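You operate a simulated robot arm through the tools that you are given. There is no shell and no other tool. Be economical: measure what you need, move in short steps, check, and stop when the job is done.

Carry out the task below with a simulated robot arm. There is one attempt and no reset: what you move stays moved.

TASK
Plug both leads into the supply, set six volts and switch on.
Fine: each plug in the socket of its colour, both in before the switch goes on.
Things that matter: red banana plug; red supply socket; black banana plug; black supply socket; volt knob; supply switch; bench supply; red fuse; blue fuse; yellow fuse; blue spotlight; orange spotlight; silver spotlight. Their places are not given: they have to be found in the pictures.

It is judged by the outcome, as a careful person would: the job done as asked, and still so three seconds after it is handed in. It fails if anything else is knocked over, pushed out of place, dropped, spilled or broken.

THE ROBOT
A 6-joint arm with a two-finger parallel gripper, fixed in place. Base frame: the origin is at the foot of the arm, x ahead of it, y to its left, z up. Lengths are in cm, angles in rad, forces in N, time in s.
With the tool pointing down near the work surface it reaches from about 24 to 66 cm from the base axis. Its first joint turns from -1.152 to 1.152 rad. Payload 2.9 kg.
Tool frame: the origin (TCP) lies between the finger pads and is the grasp point; the fingertips stand 3 cm ahead of it; z points along the fingers, y is the line along which they close. The gripper opens to 11 cm. The fingers are 2 cm wide and 1 cm thick; the gripper's body (4.8 by 11.2 cm) begins 5.5 cm behind the TCP.
Orientation is that of the tool frame in the base frame, as [roll, pitch, yaw] about the fixed x, y, z axes, in that order (R = Rz(yaw) Ry(pitch) Rx(roll)). With the fingers straight down and closing along the base's y, the tool's x points along the base's -x, its y along +y and its z along -z.

THE INTERFACE
- The arm moves only by the tool send_rows. Its argument "deltas" is a list of rows, each a list of 3 entries, a list of its own where there are three numbers: the shift along the base's x, y, z in cm, then the turn, a rotation vector about the base's x, y, z in rad, then the finger opening in cm, from 0 to 11. In form: [[[tx, ty, tz], [wx, wy, wz], fingers], ...]. A call has 1 to 20 rows; each row shifts and turns the commanded pose from where the row before left it. A row lasts 0.2 s, in which the tool goes at most 5 cm and 0.15 rad; a call with a longer step from one row to the next is refused whole, and so is a gripper value outside its range. A pose out of reach is approached as far as the arm can. The call stops where the force on the tool passes 40 N (or 10 N more than at its start, if that is more) or the arm is blocked; 0.2 s more then pass. The fingers move at their own pace (about 10.8 cm/s each) and stop on an object; they squeeze with about 40 N. The grip force told is the motor's: it shows also when the fingers shut on nothing. Time passes only in rows, and 0.2 s behind the last, so rows that do not move let the fingers close. It gives the time, the measured TCP pose, the force on the tool (base axes), the opening and the grip force at its end, in the units of the frame above (readings bear some noise), and new pictures: "pictures" is both (left out), scene, wrist or none.
- Cameras (640 x 400 px; columns grow to the right, rows downward): "scene" is fixed at [7.59, 42.46, 140.59]; the picture's right is [-0.81, -0.58, 0.00], its down [-0.20, 0.28, -0.94] and it looks along [0.55, -0.77, -0.34] (base axes); focal length 341 px, centre (320, 200). "wrist" rides on the gripper at [-3.6, 0, -5.7] in the tool frame; the picture's right is [0.00, -1.00, 0.00], its down [0.97, 0.00, -0.24] and it looks along [0.24, 0.00, 0.97] (tool axes); focal length 218 px, centre (320, 200).
- probe_pixels(camera, pixels): for up to 12 pixels [column, row] of the newest picture of that camera ("zoom" is the newest enlarged one), the place [x, y, z] in the base frame of the surface seen there, good to about 0.2 cm. No time passes.
- close_up(camera, box): a new picture of the part [left, top, right, bottom] of that camera's present view, enlarged. No time passes.
- close_job(): hands the job in; it is judged then, once.

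Work in short steps. Measure before you move; look again where a grasp or a placing could have gone wrong, and mend it. You have 80 turns and 120 pictures in all, the two below and enlarged ones among them. Open the gripper and draw the arm clear of the work before you hand the job in, unless the task says otherwise; then end with one line.

The tools are called after "Emit:" by a JSON object that holds its "api" and its "payload". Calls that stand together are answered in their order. send_rows: Moves the arm, as the interface text tells. Its arguments: {"type":"object","properties":{"deltas":{"type":"array","items":{"type":"array"}},"pictures":{"type":"string","enum":["both","scene","wrist","none"]}},"required":["deltas"]} The other tools are called the same way: probe_pixels (camera, pixels) gives the place of the surface under pixels of a picture; close_up (camera, box) takes an enlarged picture of a part of a camera's view; close_job () hands the job in.

At the start:

```text
time: 0.0
ee_pos: [38.31, -6.48, 121.3]
ee_rot: [-3.141, -0.001, -3.14]
ft_force: [-0.6, 0.0, -0.2]
finger_gap: 11.0
gripper_force: 0.1
```

scene: 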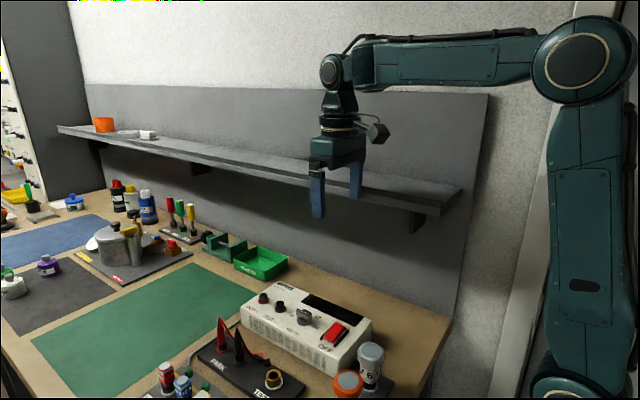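
wrist: 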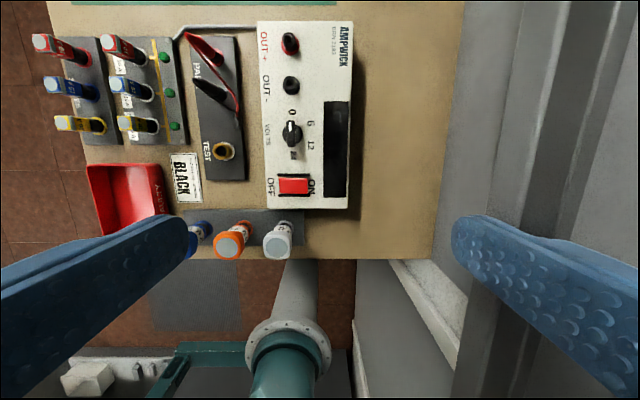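

The wrist view shows the supply at (305,115), plugs parked at (205,60) and (210,90), and fuses on the left. I take enlarged views to measure.

Emit:
{"api": "close_up", "payload": {"camera": "wrist", "box": [170, 10, 370, 210]}}

Emit:
{"api": "close_up", "payload": {"camera": "scene", "box": [180, 260, 400, 400]}}

```text
2.00 times, centred on (270, 110) of wrist
```

zoom: 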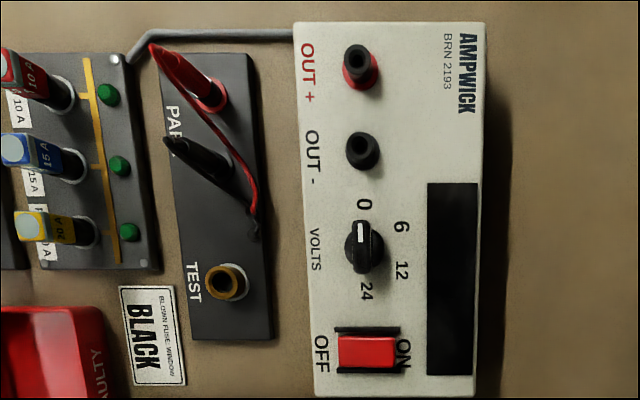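

```text
2.86 times, centred on (290, 330) of scene
```

zoom: 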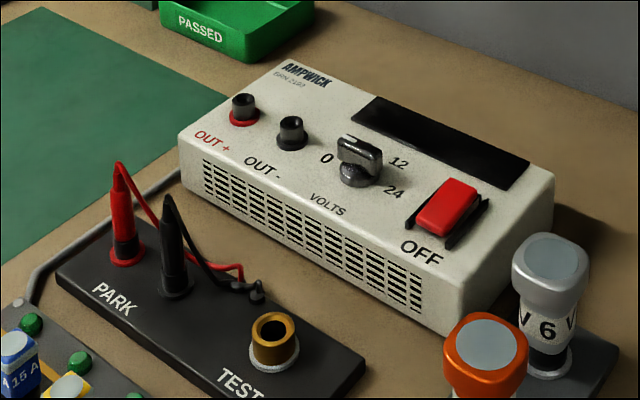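

Next I probe the plug tips, the sockets, the knob and the switch in the zoomed scene view, plus matching points in the wrist view.

Emit:
{"api": "probe_pixels", "payload": {"camera": "zoom", "pixels": [[118, 168], [122, 230], [124, 262], [168, 202], [173, 265], [176, 292], [245, 98], [291, 121], [359, 144], [359, 178], [445, 207], [300, 170]]}}

Emit:
{"api": "probe_pixels", "payload": {"camera": "wrist", "pixels": [[189, 36], [213, 71], [195, 82], [222, 101], [290, 37], [290, 80], [291, 128], [291, 140], [284, 187], [305, 187], [272, 120], [200, 130]]}}

Emit:
{"api": "close_up", "payload": {"camera": "scene", "box": [205, 310, 275, 370]}}

Emit:
{"api": "close_up", "payload": {"camera": "wrist", "box": [260, 20, 340, 80]}}

```text
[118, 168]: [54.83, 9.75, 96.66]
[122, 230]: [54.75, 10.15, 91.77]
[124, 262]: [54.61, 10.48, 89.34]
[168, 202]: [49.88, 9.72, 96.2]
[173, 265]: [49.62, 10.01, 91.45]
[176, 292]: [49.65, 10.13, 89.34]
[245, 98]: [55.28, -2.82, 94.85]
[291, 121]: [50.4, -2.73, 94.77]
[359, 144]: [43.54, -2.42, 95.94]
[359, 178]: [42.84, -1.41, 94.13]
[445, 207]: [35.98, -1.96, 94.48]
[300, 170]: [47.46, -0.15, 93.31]
```

```text
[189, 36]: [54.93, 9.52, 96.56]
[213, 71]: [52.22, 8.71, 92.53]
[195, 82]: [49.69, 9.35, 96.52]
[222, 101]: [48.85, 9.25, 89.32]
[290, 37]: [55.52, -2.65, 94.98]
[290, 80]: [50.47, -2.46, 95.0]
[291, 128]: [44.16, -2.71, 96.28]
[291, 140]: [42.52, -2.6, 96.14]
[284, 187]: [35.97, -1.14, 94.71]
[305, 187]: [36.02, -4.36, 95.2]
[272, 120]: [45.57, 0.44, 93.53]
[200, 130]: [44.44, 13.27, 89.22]
```

```text
6.67 times, centred on (240, 340) of scene
```

zoom: 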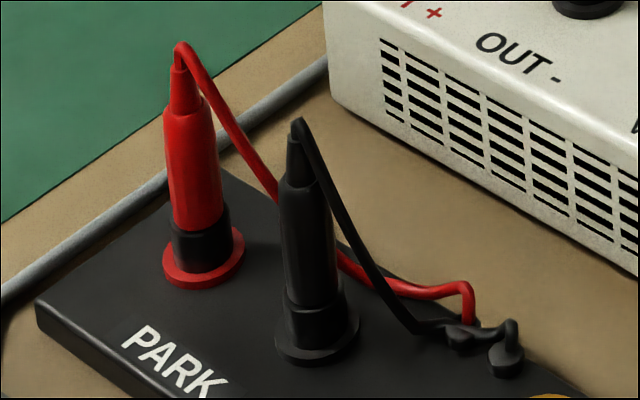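

```text
6.67 times, centred on (300, 50) of wrist
```

zoom: 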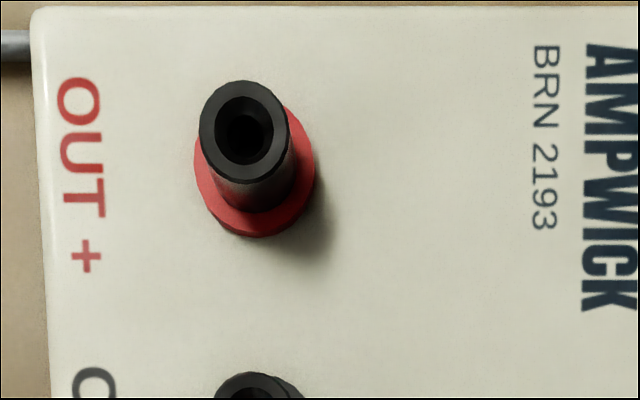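

I probe the socket rims in the current zoom to find their centres.

Emit:
{"api": "probe_pixels", "payload": {"camera": "zoom", "pixels": [[204, 128], [285, 128], [245, 84], [245, 170], [243, 138], [250, 225], [310, 170], [240, 205], [240, 376]]}}

Emit:
{"api": "send_rows", "payload": {"deltas": [[[4, 4, -3], [0, 0, 0], 5], [[4, 4, -3], [0, 0, 0], 5], [[4, 4, -3], [0, 0, 0], 5], [[4, 4, -3], [0, 0, 0], 5], [[0.7, 0.2, -2], [0, 0, 0], 5], [[0, 0, 0], [0, 0, 0], 5]]}}

```text
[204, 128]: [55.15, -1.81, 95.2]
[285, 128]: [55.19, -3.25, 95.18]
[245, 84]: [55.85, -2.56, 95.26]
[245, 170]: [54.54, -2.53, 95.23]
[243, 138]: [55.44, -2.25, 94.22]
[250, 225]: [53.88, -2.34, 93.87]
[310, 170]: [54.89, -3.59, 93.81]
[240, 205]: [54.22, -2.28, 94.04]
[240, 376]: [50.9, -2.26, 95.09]
```

```text
refused: row 1 steps farther than a row can; nothing moved
```

The red socket centre comes out at about (55.2, -2.5), with its top at z=95.2. That move was refused for step size, so I go over the red plug in smaller steps.

Emit:
{"api": "send_rows", "payload": {"deltas": [[[3, 3, -2], [0, 0, 0], 5], [[3, 3, -2], [0, 0, 0], 5], [[3, 3, -2], [0, 0, 0], 5], [[3, 3, -2], [0, 0, 0], 5], [[3, 3, -2], [0, 0, 0], 5], [[1.7, 1.2, -3], [0, 0, 0], 5], [[0, 0, -3], [0, 0, 0], 5], [[0, 0, 0], [0, 0, 0], 5]]}}

```text
time: 1.8
ee_pos: [54.96, 9.91, 105.33]
ee_rot: [3.141, 0.0, -3.141]
ft_force: [-0.4, -1.0, 0.1]
finger_gap: 5.01
gripper_force: 0.0
```

scene: 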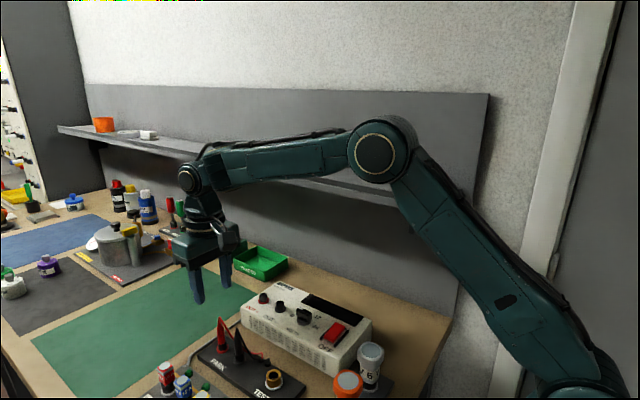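
wrist: 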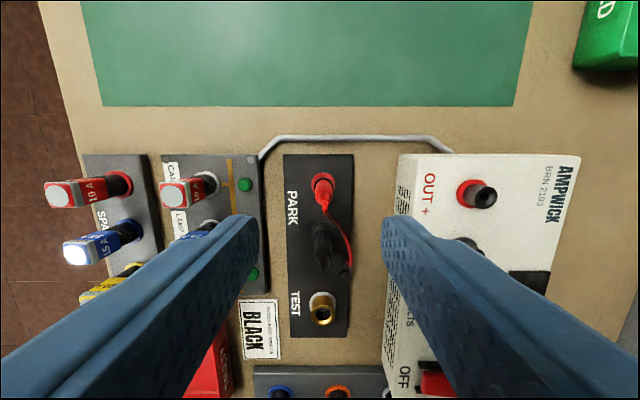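

Emit:
{"api": "close_up", "payload": {"camera": "wrist", "box": [270, 150, 390, 250]}}

Emit:
{"api": "probe_pixels", "payload": {"camera": "wrist", "pixels": [[244, 185], [323, 180], [314, 183], [332, 183], [325, 210], [322, 230], [205, 190], [398, 190], [345, 272]]}}

```text
4.00 times, centred on (330, 200) of wrist
```

zoom: 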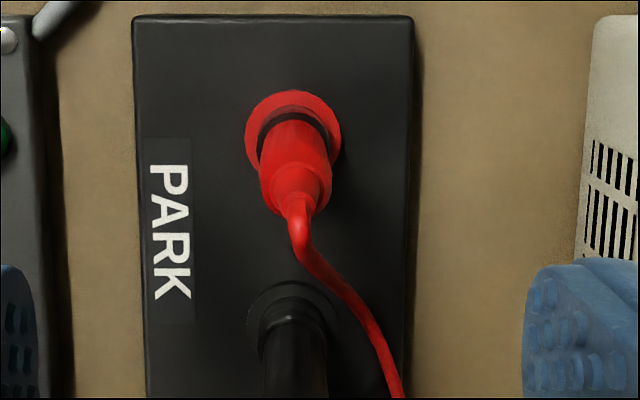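

```text
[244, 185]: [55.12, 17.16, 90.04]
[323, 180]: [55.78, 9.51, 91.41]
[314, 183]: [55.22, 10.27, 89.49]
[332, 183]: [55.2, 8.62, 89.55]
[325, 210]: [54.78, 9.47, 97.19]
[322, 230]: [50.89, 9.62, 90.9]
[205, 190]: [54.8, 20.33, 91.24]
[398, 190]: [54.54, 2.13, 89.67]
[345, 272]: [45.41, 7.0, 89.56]
```

The red plug axis comes out near (55.0, 9.5), with its body between about z=91 and 96. I descend around it and grip at z=94.2.

Emit:
{"api": "send_rows", "payload": {"deltas": [[[0, -0.4, -2.5], [0, 0, 0], 4.5], [[0, 0, -2.5], [0, 0, 0], 4.5], [[0, 0, -2.5], [0, 0, 0], 4.5], [[0, 0, -2], [0, 0, 0], 4.5], [[0, 0, -1.6], [0, 0, 0], 4.5], [[0, 0, 0], [0, 0, 0], 4.5]]}}

```text
time: 3.2
ee_pos: [54.98, 9.2, 94.35]
ee_rot: [3.14, 0.0, 3.141]
ft_force: [-1.3, 0.4, -0.1]
finger_gap: 4.52
gripper_force: 0.1
```

scene: 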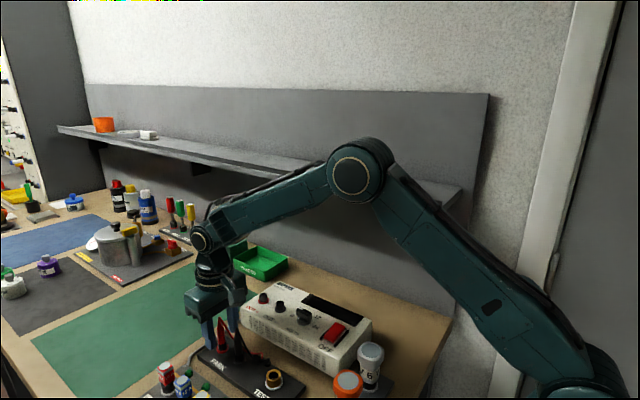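
wrist: 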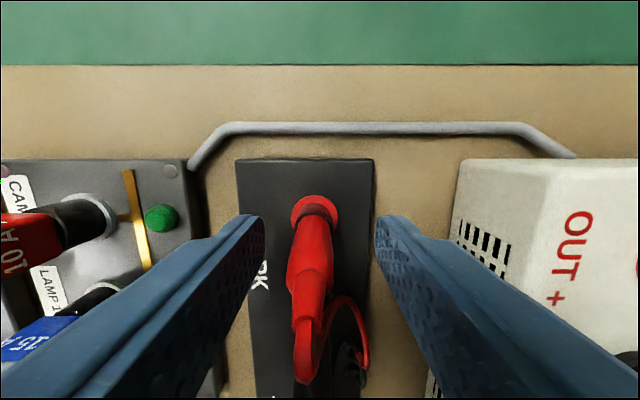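

The plug sits slightly left of the midline between the fingers. I shift +0.25 in y and close.

Emit:
{"api": "send_rows", "payload": {"deltas": [[[0, 0.25, 0], [0, 0, 0], 4.5], [[0, 0, 0], [0, 0, 0], 2.5], [[0, 0, 0], [0, 0, 0], 0.8], [[0, 0, 0], [0, 0, 0], 0.8], [[0, 0, 0], [0, 0, 0], 0.8]]}}

```text
time: 4.4
ee_pos: [55.0, 9.47, 94.3]
ee_rot: [-3.14, 0.0, 3.142]
ft_force: [0.9, -1.7, -1.5]
finger_gap: 1.2
gripper_force: 39.9
```

scene: 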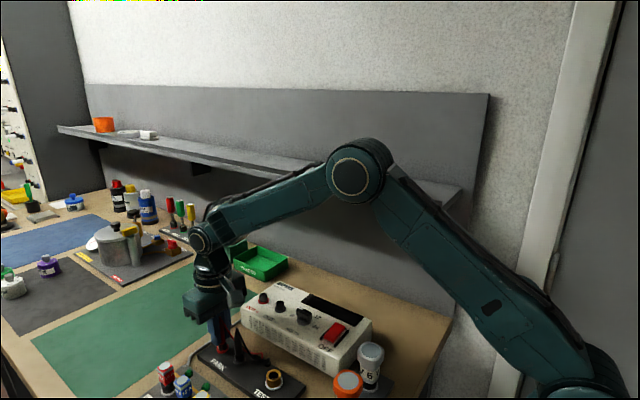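
wrist: 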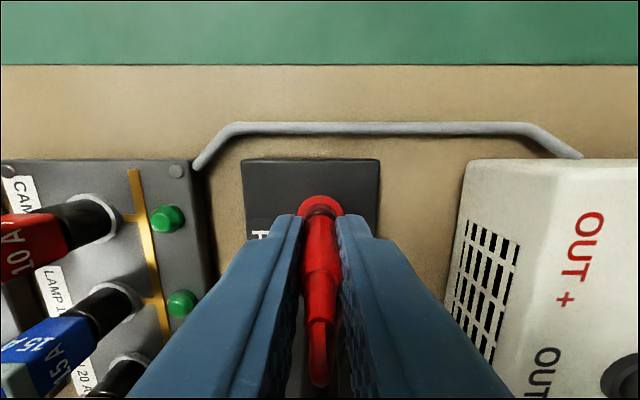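

Gripped, with a 1.2 cm gap and 40 N. I lift straight up.

Emit:
{"api": "send_rows", "payload": {"deltas": [[[0, 0, 1], [0, 0, 0], 0.8], [[0, 0, 1.5], [0, 0, 0], 0.8], [[0, 0, 2], [0, 0, 0], 0.8], [[0, 0, 2.5], [0, 0, 0], 0.8], [[0, 0, 2], [0, 0, 0], 0.8], [[0, 0, 0], [0, 0, 0], 0.8]]}}

```text
time: 5.8
ee_pos: [55.06, 9.47, 103.56]
ee_rot: [-3.141, 0.0, -3.141]
ft_force: [-0.5, 0.6, -1.1]
finger_gap: 1.15
gripper_force: 39.6
```

scene: 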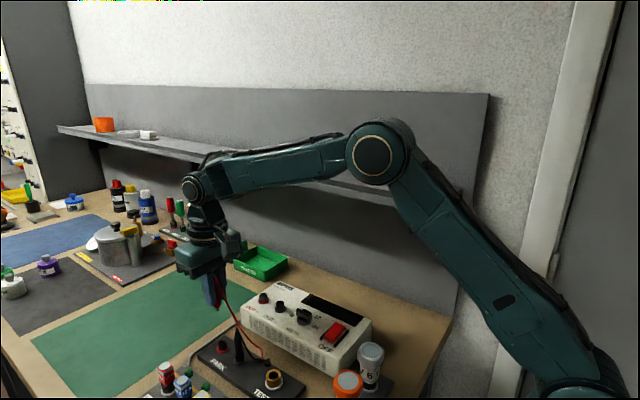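
wrist: 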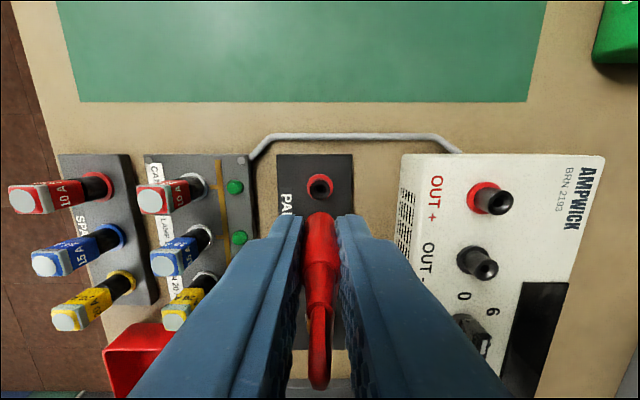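

The plug is out, and I now need the displacement from park socket to supply socket. I enlarge the wrist view to measure both rims.

Emit:
{"api": "close_up", "payload": {"camera": "wrist", "box": [295, 160, 345, 210]}}

Emit:
{"api": "close_up", "payload": {"camera": "wrist", "box": [450, 170, 530, 290]}}

Emit:
{"api": "close_up", "payload": {"camera": "scene", "box": [190, 250, 300, 370]}}

```text
8.00 times, centred on (320, 185) of wrist
```

zoom: 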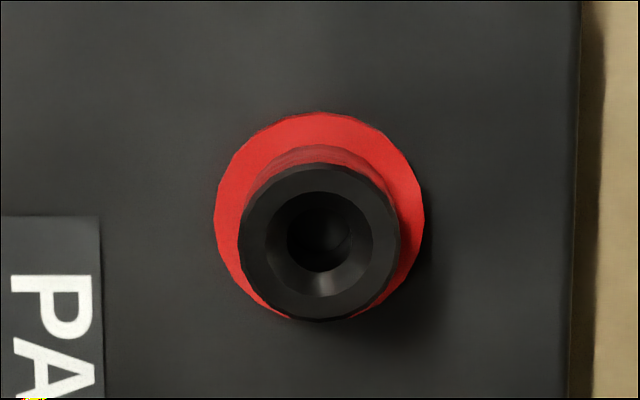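

```text
3.33 times, centred on (490, 230) of wrist
```

zoom: 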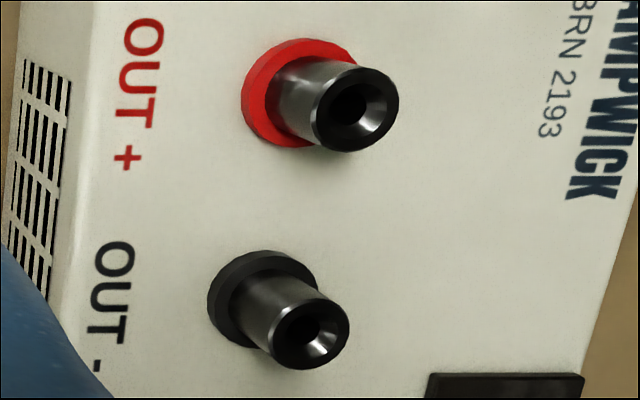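

```text
3.33 times, centred on (245, 310) of scene
```

zoom: 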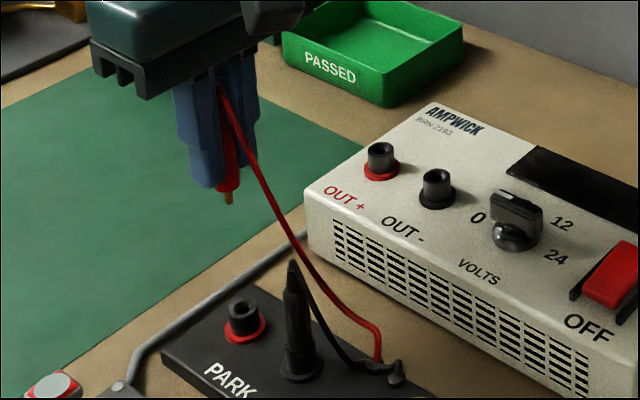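

The park rim projects straight under the TCP, so the plug axis is the TCP axis. I carry it over the red socket at z≈106 and look down from there.

Emit:
{"api": "probe_pixels", "payload": {"camera": "zoom", "pixels": [[244, 300], [380, 147], [437, 174], [228, 198], [229, 188]]}}

Emit:
{"api": "send_rows", "payload": {"deltas": [[[0, 0, 2.8], [0, 0, 0], 0.8], [[0, -2.5, 0], [0, 0, 0], 0.8], [[0, -2.5, 0], [0, 0, 0], 0.8], [[0, -2.5, 0], [0, 0, 0], 0.8], [[0, -2.5, 0], [0, 0, 0], 0.8], [[0, -2, 0], [0, 0, 0], 0.8], [[0, 0, 0], [0, 0, 0], 0.8]]}}

Emit:
{"api": "close_up", "payload": {"camera": "wrist", "box": [295, 160, 345, 210]}}

```text
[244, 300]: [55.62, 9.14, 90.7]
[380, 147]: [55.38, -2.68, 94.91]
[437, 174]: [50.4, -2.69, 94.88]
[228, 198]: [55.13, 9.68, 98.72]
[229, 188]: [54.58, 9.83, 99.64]
```

```text
time: 7.4
ee_pos: [55.04, -2.51, 106.27]
ee_rot: [-3.141, 0.0, 3.141]
ft_force: [-0.1, 0.2, 0.3]
finger_gap: 0.81
gripper_force: 39.8
```

scene: 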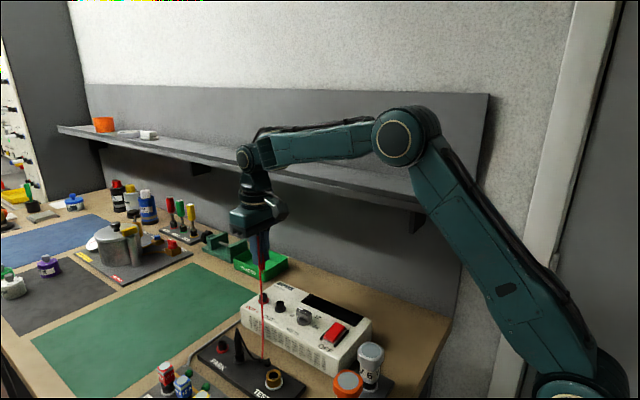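
wrist: 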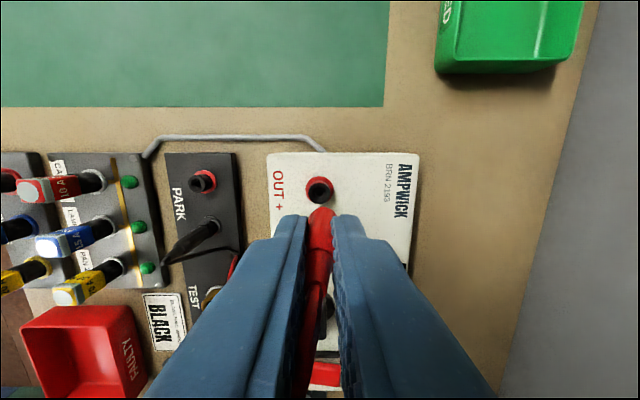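

```text
8.00 times, centred on (320, 185) of wrist
```

zoom: 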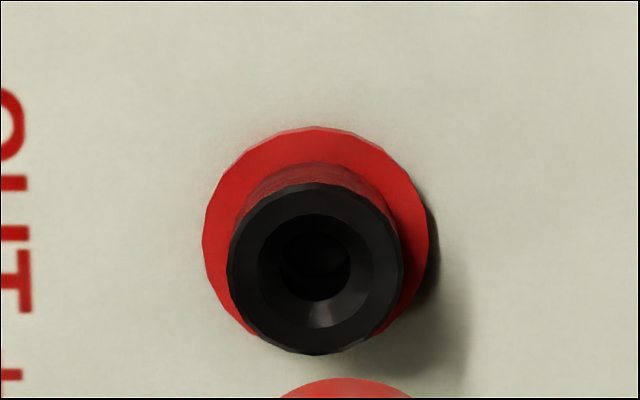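

The gap fell to 0.81 and the red cable looks taut in the scene, so the plug may have slipped. I look closer before doing anything else.

Emit:
{"api": "close_up", "payload": {"camera": "scene", "box": [220, 220, 320, 370]}}

Emit:
{"api": "close_up", "payload": {"camera": "wrist", "box": [240, 180, 400, 400]}}

```text
2.67 times, centred on (270, 295) of scene
```

zoom: 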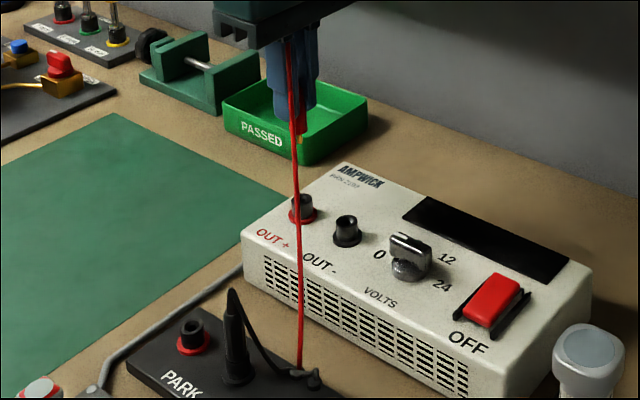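

```text
1.82 times, centred on (320, 290) of wrist
```

zoom: 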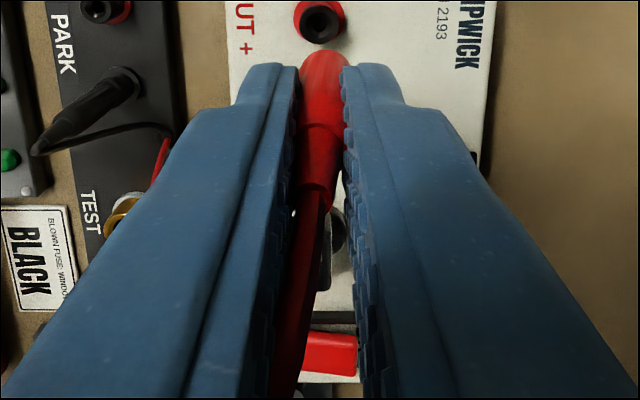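

The cable is taut at this height, so I lower 3.5 cm. That slackens it and still keeps the prong above the socket rim. Then I re-inspect.

Emit:
{"api": "send_rows", "payload": {"deltas": [[[0, 0, -1.2], [0, 0, 0], 0.8], [[0, 0, -1.2], [0, 0, 0], 0.8], [[0, 0, -1.1], [0, 0, 0], 0.8], [[0, 0, 0], [0, 0, 0], 0.8]], "pictures": "none"}}

Emit:
{"api": "close_up", "payload": {"camera": "scene", "box": [230, 240, 300, 320]}}

Emit:
{"api": "close_up", "payload": {"camera": "wrist", "box": [270, 180, 370, 330]}}

```text
time: 8.4
ee_pos: [55.13, -2.48, 102.57]
ee_rot: [-3.141, -0.001, -3.14]
ft_force: [-0.6, 0.3, 0.2]
finger_gap: 0.98
gripper_force: 39.7
```

```text
5.00 times, centred on (265, 280) of scene
```

zoom: 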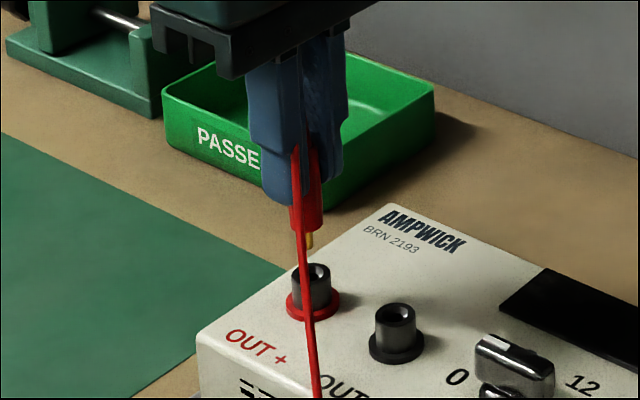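

```text
2.67 times, centred on (320, 255) of wrist
```

zoom: 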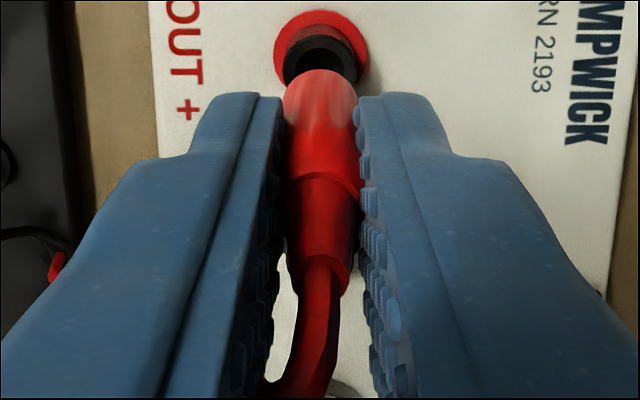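

Emit:
{"api": "probe_pixels", "payload": {"camera": "zoom", "pixels": [[320, 85], [322, 120], [322, 185], [320, 225], [320, 45], [320, 52]]}}

Emit:
{"api": "close_up", "payload": {"camera": "scene", "box": [250, 265, 280, 305]}}

```text
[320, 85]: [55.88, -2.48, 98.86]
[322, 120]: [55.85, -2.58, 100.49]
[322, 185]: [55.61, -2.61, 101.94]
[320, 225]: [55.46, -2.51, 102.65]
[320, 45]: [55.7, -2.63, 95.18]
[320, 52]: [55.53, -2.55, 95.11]
```

```text
10.00 times, centred on (265, 285) of scene
```

zoom: 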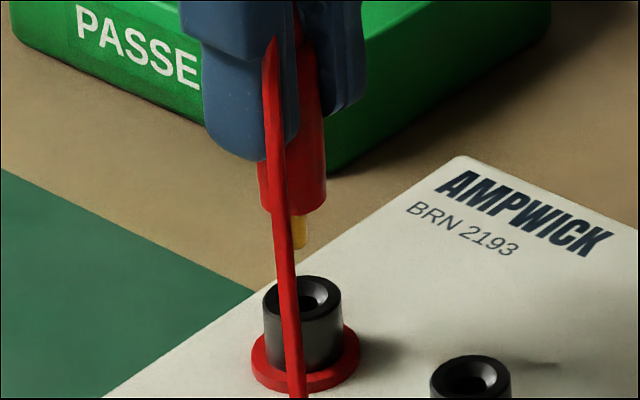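

The plug is upright and aligned with the socket in both x and y (about 55.2, -2.5). Its body bottom is near z=98.3 and the rim is at 95.2. I descend slowly.

Emit:
{"api": "send_rows", "payload": {"deltas": [[[0, 0, -0.7], [0, 0, 0], 0.6], [[0, 0, -0.6], [0, 0, 0], 0.6], [[0, 0, -0.5], [0, 0, 0], 0.6], [[0, 0, -0.4], [0, 0, 0], 0.6], [[0, 0, -0.3], [0, 0, 0], 0.6], [[0, 0, 0], [0, 0, 0], 0.6]], "pictures": "none"}}

Emit:
{"api": "close_up", "payload": {"camera": "scene", "box": [240, 265, 290, 315]}}

Emit:
{"api": "close_up", "payload": {"camera": "wrist", "box": [280, 180, 360, 280]}}

```text
time: 9.8
ee_pos: [55.06, -2.44, 99.94]
ee_rot: [3.141, 0.002, 3.138]
ft_force: [2.7, -3.9, 8.0]
finger_gap: 1.27
gripper_force: 40.3
```

```text
8.00 times, centred on (265, 290) of scene
```

zoom: 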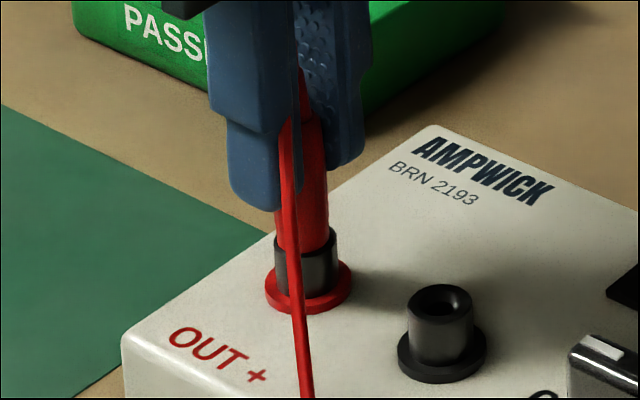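

```text
4.00 times, centred on (320, 230) of wrist
```

zoom: 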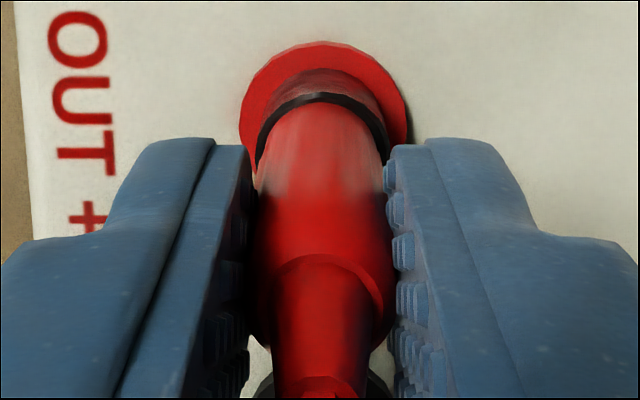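

The prong has entered, with about 8 N of contact force. I press a bit more to seat it fully.

Emit:
{"api": "send_rows", "payload": {"deltas": [[[0, 0, -0.3], [0, 0, 0], 0.6], [[0, 0, -0.3], [0, 0, 0], 0.6], [[0, 0, -0.2], [0, 0, 0], 0.6], [[0, 0, 0], [0, 0, 0], 0.6]], "pictures": "none"}}

Emit:
{"api": "close_up", "payload": {"camera": "scene", "box": [240, 265, 290, 315]}}

```text
time: 10.8
ee_pos: [55.12, -2.47, 99.62]
ee_rot: [3.141, 0.011, 3.141]
ft_force: [-1.6, -0.9, 36.7]
finger_gap: 1.25
gripper_force: 39.9
```

```text
8.00 times, centred on (265, 290) of scene
```

zoom: 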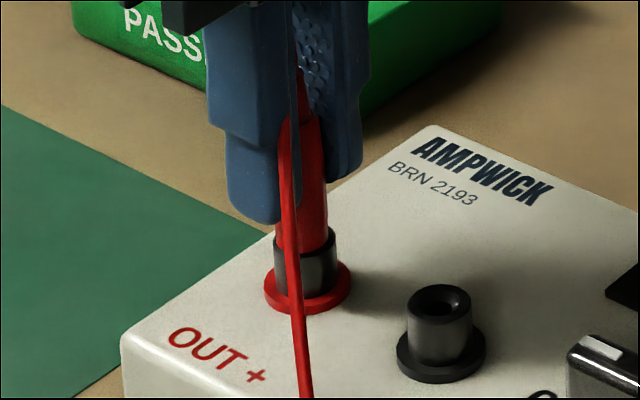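

Fully seated: force rose to 37 N with no further travel. I relieve the load, open, and rise.

Emit:
{"api": "send_rows", "payload": {"deltas": [[[0, 0, 0.4], [0, 0, 0], 0.8], [[0, 0, 0], [0, 0, 0], 2], [[0, 0, 0], [0, 0, 0], 3.2], [[0, 0, 1], [0, 0, 0], 3.2], [[0, 0, 2], [0, 0, 0], 3.2], [[0, 0, 3], [0, 0, 0], 3.2], [[0, 0, 0], [0, 0, 0], 3.2]]}}

Emit:
{"api": "close_up", "payload": {"camera": "scene", "box": [200, 260, 320, 370]}}

```text
time: 12.4
ee_pos: [54.7, -2.62, 105.61]
ee_rot: [3.14, 0.0, 3.141]
ft_force: [0.0, -0.6, -0.4]
finger_gap: 3.2
gripper_force: 0.0
```

scene: 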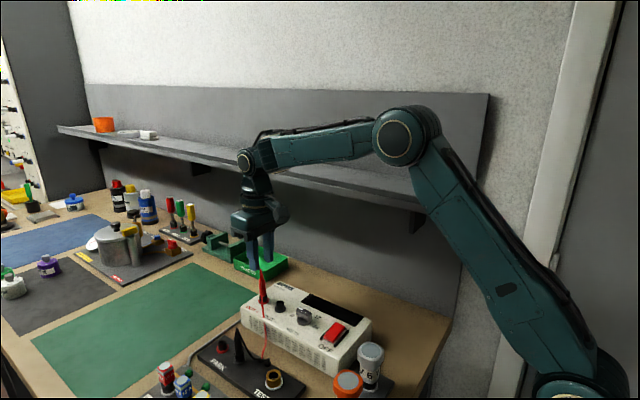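
wrist: 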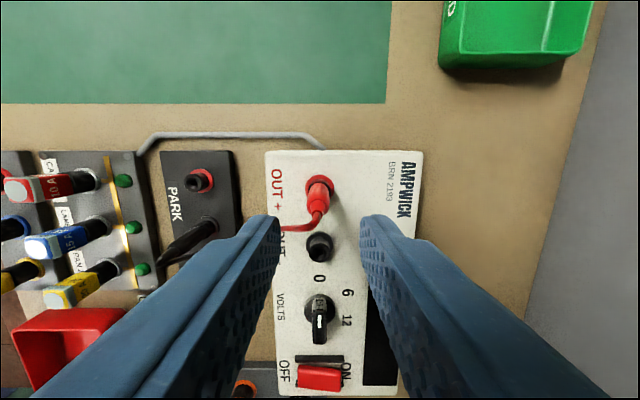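

```text
3.64 times, centred on (260, 315) of scene
```

zoom: 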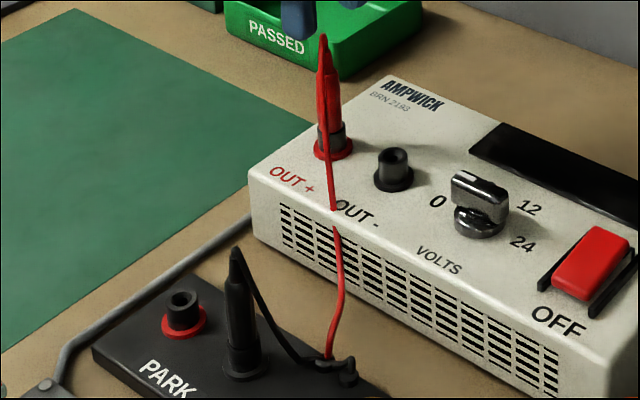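

Red is in, upright and fully home. Now I move above the black plug at about (50.1, 9.55).

Emit:
{"api": "send_rows", "payload": {"deltas": [[[-1, 2.4, 0], [0, 0, 0], 4.5], [[-1, 2.4, 0], [0, 0, 0], 4.5], [[-1, 2.4, 0], [0, 0, 0], 4.5], [[-1, 2.4, 0], [0, 0, 0], 4.5], [[-0.95, 2.4, 0], [0, 0, 0], 4.5], [[0, 0, -2.6], [0, 0, 0], 4.5], [[0, 0, 0], [0, 0, 0], 4.5]], "pictures": "wrist"}}

Emit:
{"api": "close_up", "payload": {"camera": "wrist", "box": [280, 150, 380, 300]}}

```text
time: 14.0
ee_pos: [50.03, 9.64, 102.83]
ee_rot: [-3.142, 0.0, -3.14]
ft_force: [-0.1, 0.4, -0.3]
finger_gap: 4.51
gripper_force: 0.0
```

wrist: 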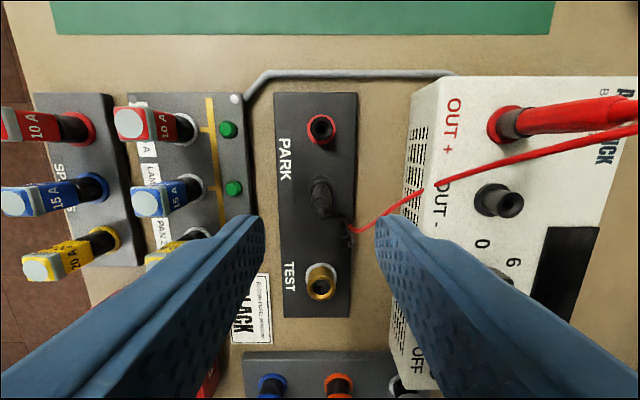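

```text
2.67 times, centred on (330, 225) of wrist
```

zoom: 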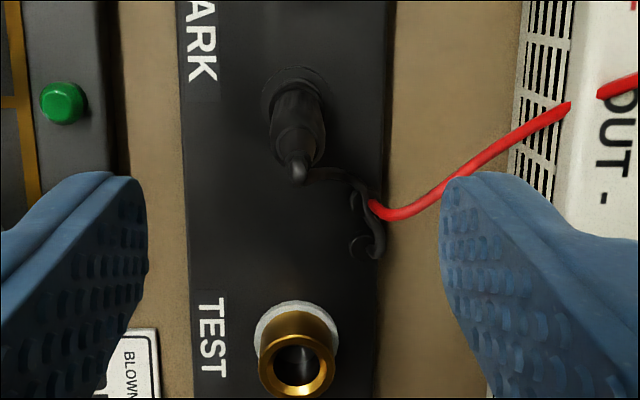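

Emit:
{"api": "probe_pixels", "payload": {"camera": "zoom", "pixels": [[298, 100], [298, 140], [298, 172], [370, 205], [400, 212], [450, 185], [500, 150], [550, 120]]}}

```text
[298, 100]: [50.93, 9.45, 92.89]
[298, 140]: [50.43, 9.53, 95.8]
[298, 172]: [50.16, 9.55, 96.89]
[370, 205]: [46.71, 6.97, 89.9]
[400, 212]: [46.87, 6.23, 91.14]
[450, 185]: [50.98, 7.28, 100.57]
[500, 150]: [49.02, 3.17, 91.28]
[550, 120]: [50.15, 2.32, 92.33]
```

The plug axis is at (50.2, 9.5) and the red cable is well clear of the -y finger. I descend with a 3.2 cm opening and grip.

Emit:
{"api": "send_rows", "payload": {"deltas": [[[0.1, 0, -2.5], [0, 0, 0], 3.2], [[0, 0, -2.5], [0, 0, 0], 3.2], [[0, 0, -2.2], [0, 0, 0], 3.2], [[0, 0, -1.7], [0, 0, 0], 3.2], [[0, 0, 0], [0, 0, 0], 3.2], [[0, 0, 0], [0, 0, 0], 2], [[0, 0, 0], [0, 0, 0], 0.6], [[0, 0, 0], [0, 0, 0], 0.6], [[0, 0, 0], [0, 0, 0], 0.6]]}}

```text
time: 16.0
ee_pos: [50.04, 9.57, 94.06]
ee_rot: [-3.141, -0.001, 3.141]
ft_force: [0.9, 0.1, -1.2]
finger_gap: 1.16
gripper_force: 39.7
```

scene: 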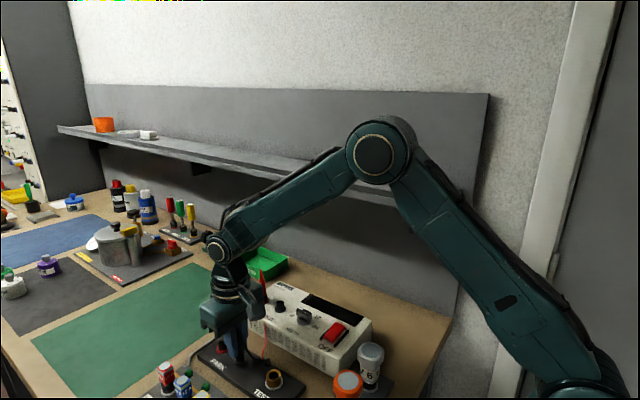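
wrist: 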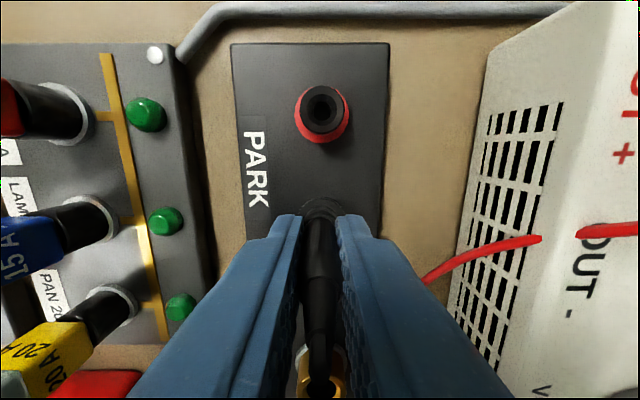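

Gripped. I lift 7.5 cm, low enough to keep the cable slack, then carry it over the black socket.

Emit:
{"api": "send_rows", "payload": {"deltas": [[[0, 0, 1], [0, 0, 0], 0.6], [[0, 0, 1.5], [0, 0, 0], 0.6], [[0, 0, 2], [0, 0, 0], 0.6], [[0, 0, 2], [0, 0, 0], 0.6], [[0, 0, 1], [0, 0, 0], 0.6], [[0, -2.4, 0], [0, 0, 0], 0.6], [[0, -2.4, 0], [0, 0, 0], 0.6], [[0, -2.4, 0], [0, 0, 0], 0.6], [[0, -2.4, 0], [0, 0, 0], 0.6], [[0, -2.4, 0], [0, 0, 0], 0.6], [[0, 0, 0], [0, 0, 0], 0.6]]}}

Emit:
{"api": "close_up", "payload": {"camera": "scene", "box": [240, 250, 310, 320]}}

Emit:
{"api": "close_up", "payload": {"camera": "wrist", "box": [270, 150, 370, 290]}}

```text
time: 18.4
ee_pos: [50.14, -2.21, 101.67]
ee_rot: [3.141, 0.0, -3.14]
ft_force: [-0.7, 0.3, -0.6]
finger_gap: 1.17
gripper_force: 39.6
```

scene: 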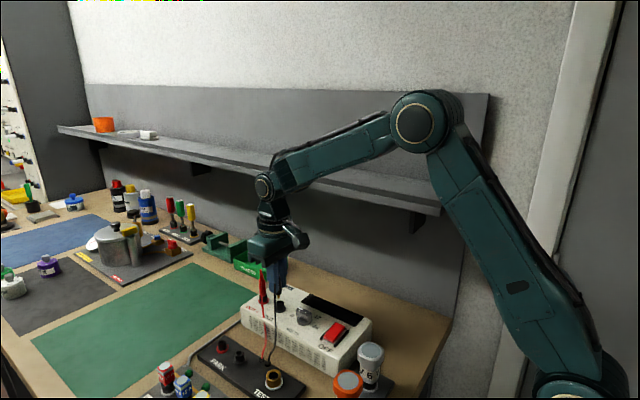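
wrist: 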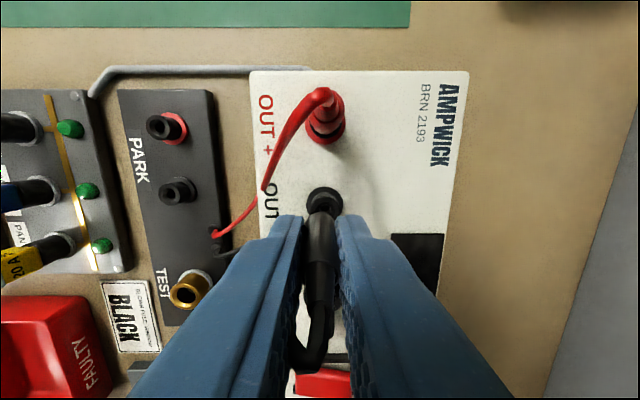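

```text
5.71 times, centred on (275, 285) of scene
```

zoom: 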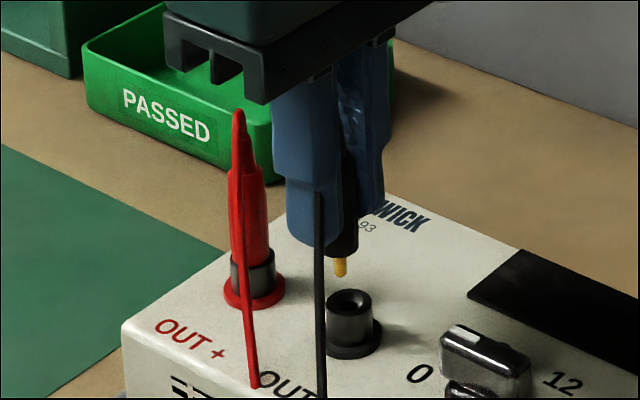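

```text
2.86 times, centred on (320, 220) of wrist
```

zoom: 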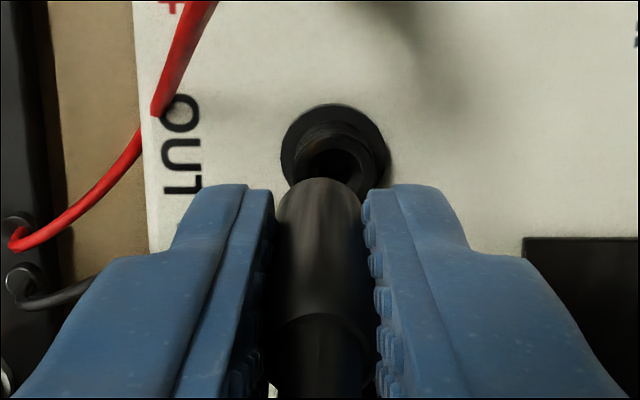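

The socket appears about 0.3 cm to the -y side of the plug, while the reading says y=-2.21 against a commanded -2.43. I let it settle and re-check.

Emit:
{"api": "send_rows", "payload": {"deltas": [[[0, 0, 0], [0, 0, 0], 0.6], [[0, 0, 0], [0, 0, 0], 0.6]], "pictures": "none"}}

Emit:
{"api": "close_up", "payload": {"camera": "wrist", "box": [290, 170, 350, 230]}}

```text
time: 19.0
ee_pos: [50.16, -2.16, 101.69]
ee_rot: [3.141, 0.001, -3.141]
ft_force: [0.3, -0.3, -0.3]
finger_gap: 1.19
gripper_force: 40.2
```

```text
6.67 times, centred on (320, 200) of wrist
```

zoom: 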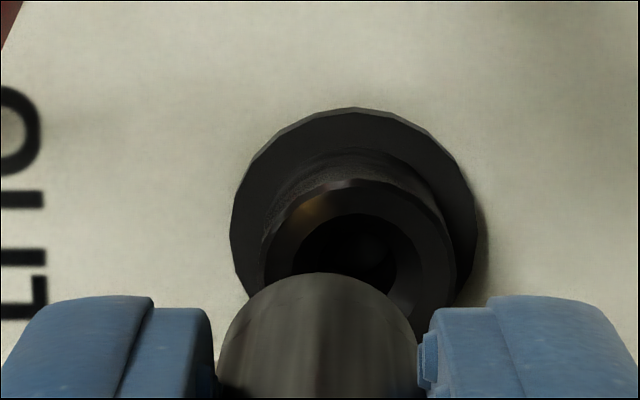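

The TCP really is about 0.33 cm off in y, so I correct by -0.32 in y and -0.05 in x, then check.

Emit:
{"api": "send_rows", "payload": {"deltas": [[[-0.05, -0.32, -0.8], [0, 0, 0], 0.6], [[0, 0, 0], [0, 0, 0], 0.6], [[0, 0, 0], [0, 0, 0], 0.6]], "pictures": "none"}}

Emit:
{"api": "close_up", "payload": {"camera": "wrist", "box": [290, 170, 350, 230]}}

Emit:
{"api": "close_up", "payload": {"camera": "scene", "box": [260, 270, 300, 310]}}

```text
time: 19.8
ee_pos: [50.12, -2.5, 101.01]
ee_rot: [-3.141, -0.001, -3.141]
ft_force: [-0.6, 0.3, 0.0]
finger_gap: 0.9
gripper_force: 40.5
```

```text
6.67 times, centred on (320, 200) of wrist
```

zoom: 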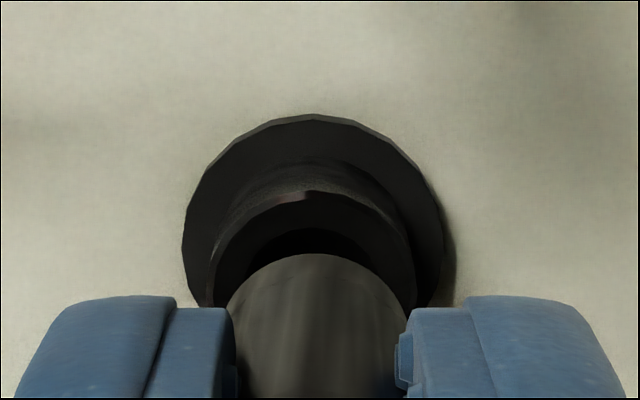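

```text
10.00 times, centred on (280, 290) of scene
```

zoom: 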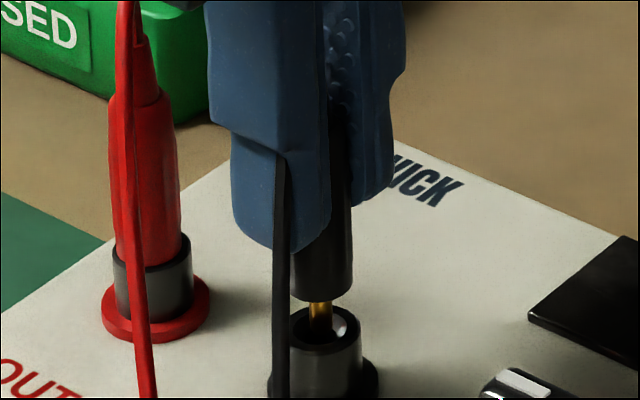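

The plug is centred and the prong is just above the bore. I descend gently.

Emit:
{"api": "send_rows", "payload": {"deltas": [[[0, 0.04, -0.4], [0, 0, 0], 0.6], [[0, 0, -0.4], [0, 0, 0], 0.6], [[0, 0, -0.3], [0, 0, 0], 0.6], [[0, 0, -0.3], [0, 0, 0], 0.6], [[0, 0, 0], [0, 0, 0], 0.6]], "pictures": "none"}}

Emit:
{"api": "close_up", "payload": {"camera": "scene", "box": [260, 270, 300, 310]}}

```text
time: 21.0
ee_pos: [50.17, -2.6, 99.62]
ee_rot: [3.141, 0.004, -3.14]
ft_force: [-10.3, 10.9, 31.2]
finger_gap: 0.93
gripper_force: 39.6
```

```text
10.00 times, centred on (280, 290) of scene
```

zoom: 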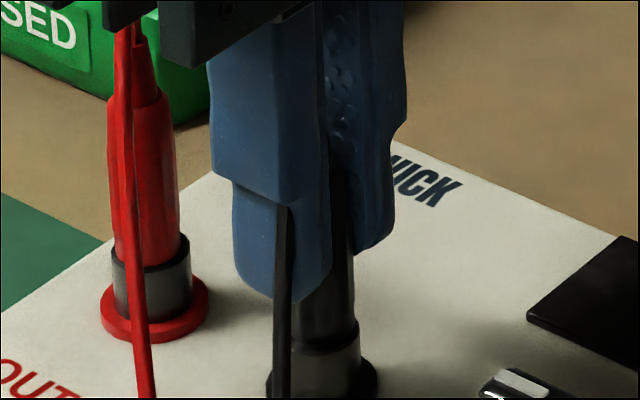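

The body is flush with the rim at 31 N, and the height matches red's seating. I release and rise.

Emit:
{"api": "send_rows", "payload": {"deltas": [[[0, 0, 0.3], [0, 0, 0], 0.8], [[0, 0, 0], [0, 0, 0], 2], [[0, 0, 0], [0, 0, 0], 3.2], [[0, 0, 1], [0, 0, 0], 3.2], [[0, 0, 2], [0, 0, 0], 3.2], [[0, 0, 3], [0, 0, 0], 3.2], [[0, 0, 2], [0, 0, 0], 3.2], [[0, 0, 0], [0, 0, 0], 3.2]]}}

Emit:
{"api": "close_up", "payload": {"camera": "scene", "box": [230, 265, 360, 375]}}

Emit:
{"api": "close_up", "payload": {"camera": "wrist", "box": [260, 120, 380, 260]}}

```text
time: 22.8
ee_pos: [50.16, -2.66, 107.74]
ee_rot: [-3.141, 0.0, -3.14]
ft_force: [-0.2, 0.1, 0.0]
finger_gap: 3.21
gripper_force: 0.0
```

scene: 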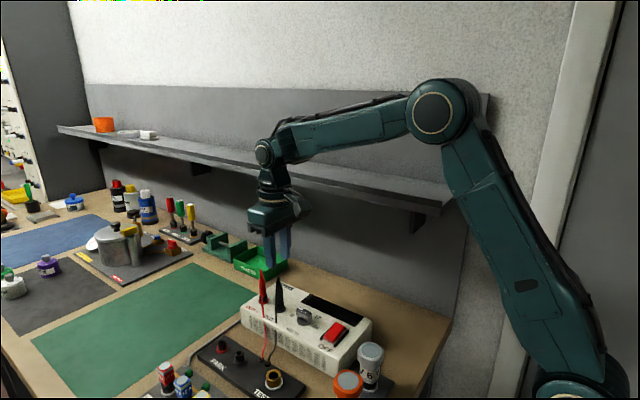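
wrist: 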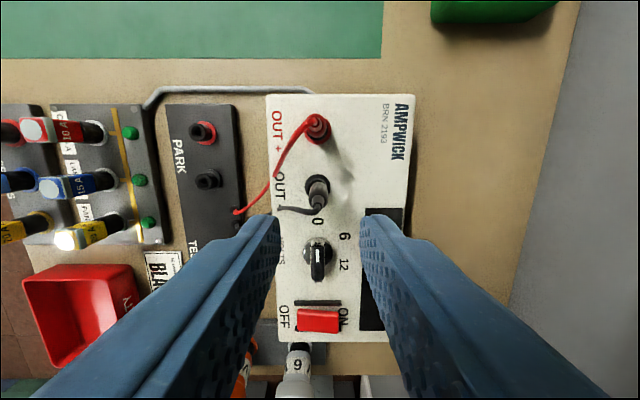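

```text
3.64 times, centred on (295, 320) of scene
```

zoom: 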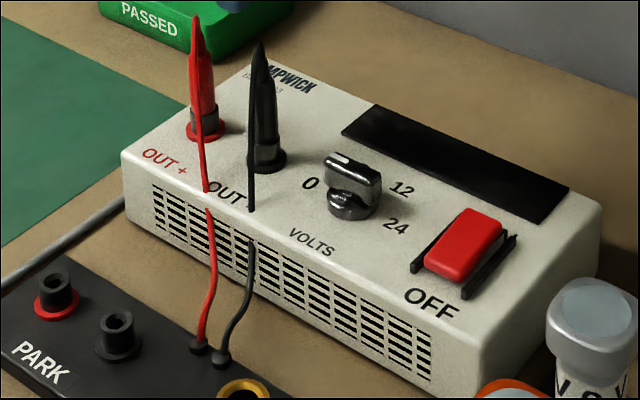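

```text
2.86 times, centred on (320, 190) of wrist
```

zoom: 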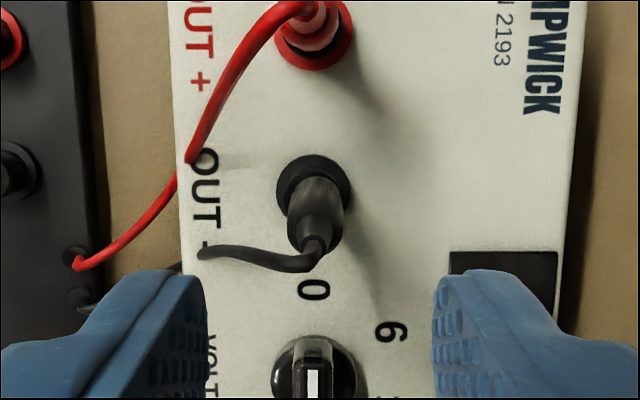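

Both plugs are home. Now I go above the knob at about (43.2, -2.5) and measure it.

Emit:
{"api": "send_rows", "payload": {"deltas": [[[-2.3, 0, 0], [0, 0, 0], 3.2], [[-2.3, 0, 0], [0, 0, 0], 3.2], [[-2.3, 0, -1.5], [0, 0, 0], 3.2], [[0, 0, -2], [0, 0, 0], 3.2], [[0, 0, 0], [0, 0, 0], 3.2], [[0, 0, 0], [0, 0, 0], 3.2]], "pictures": "none"}}

Emit:
{"api": "close_up", "payload": {"camera": "wrist", "box": [260, 150, 380, 270]}}

Emit:
{"api": "close_up", "payload": {"camera": "scene", "box": [280, 290, 360, 350]}}

```text
time: 24.2
ee_pos: [43.28, -2.95, 104.3]
ee_rot: [-3.14, 0.002, 3.141]
ft_force: [0.1, 0.6, -0.3]
finger_gap: 3.22
gripper_force: 0.1
```

```text
3.33 times, centred on (320, 210) of wrist
```

zoom: 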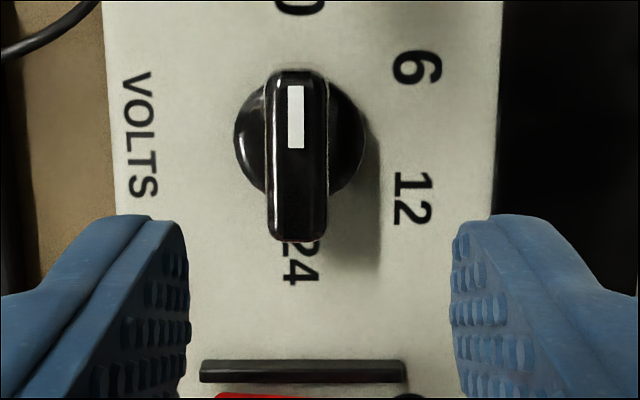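

```text
6.67 times, centred on (320, 320) of scene
```

zoom: 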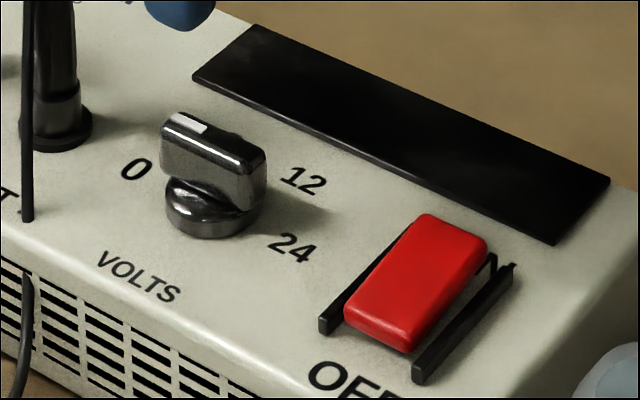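

Emit:
{"api": "probe_pixels", "payload": {"camera": "wrist", "pixels": [[313, 173], [313, 176], [313, 180], [313, 200], [313, 215], [313, 220], [304, 200], [322, 200], [296, 190], [332, 190], [313, 260], [345, 170]]}}

Emit:
{"api": "probe_pixels", "payload": {"camera": "zoom", "pixels": [[170, 118], [190, 128], [250, 155], [210, 140], [215, 190], [250, 200], [210, 225], [170, 195], [235, 235], [465, 232], [375, 330], [420, 270]]}}

```text
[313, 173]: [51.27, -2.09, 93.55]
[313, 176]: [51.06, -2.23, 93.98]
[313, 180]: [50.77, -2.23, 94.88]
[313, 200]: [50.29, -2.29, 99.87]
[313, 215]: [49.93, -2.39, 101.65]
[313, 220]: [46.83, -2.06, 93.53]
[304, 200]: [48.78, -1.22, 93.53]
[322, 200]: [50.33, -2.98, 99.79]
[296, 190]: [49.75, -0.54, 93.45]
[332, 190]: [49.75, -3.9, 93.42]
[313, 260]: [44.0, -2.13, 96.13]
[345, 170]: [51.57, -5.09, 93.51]
```

```text
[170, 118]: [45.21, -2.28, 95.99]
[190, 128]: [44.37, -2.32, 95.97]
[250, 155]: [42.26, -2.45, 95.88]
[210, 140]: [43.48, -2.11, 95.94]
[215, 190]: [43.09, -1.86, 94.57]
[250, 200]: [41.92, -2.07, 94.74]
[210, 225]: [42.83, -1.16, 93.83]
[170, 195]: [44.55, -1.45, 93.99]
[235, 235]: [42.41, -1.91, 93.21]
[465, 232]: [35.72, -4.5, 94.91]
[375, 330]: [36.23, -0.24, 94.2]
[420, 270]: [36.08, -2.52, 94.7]
```

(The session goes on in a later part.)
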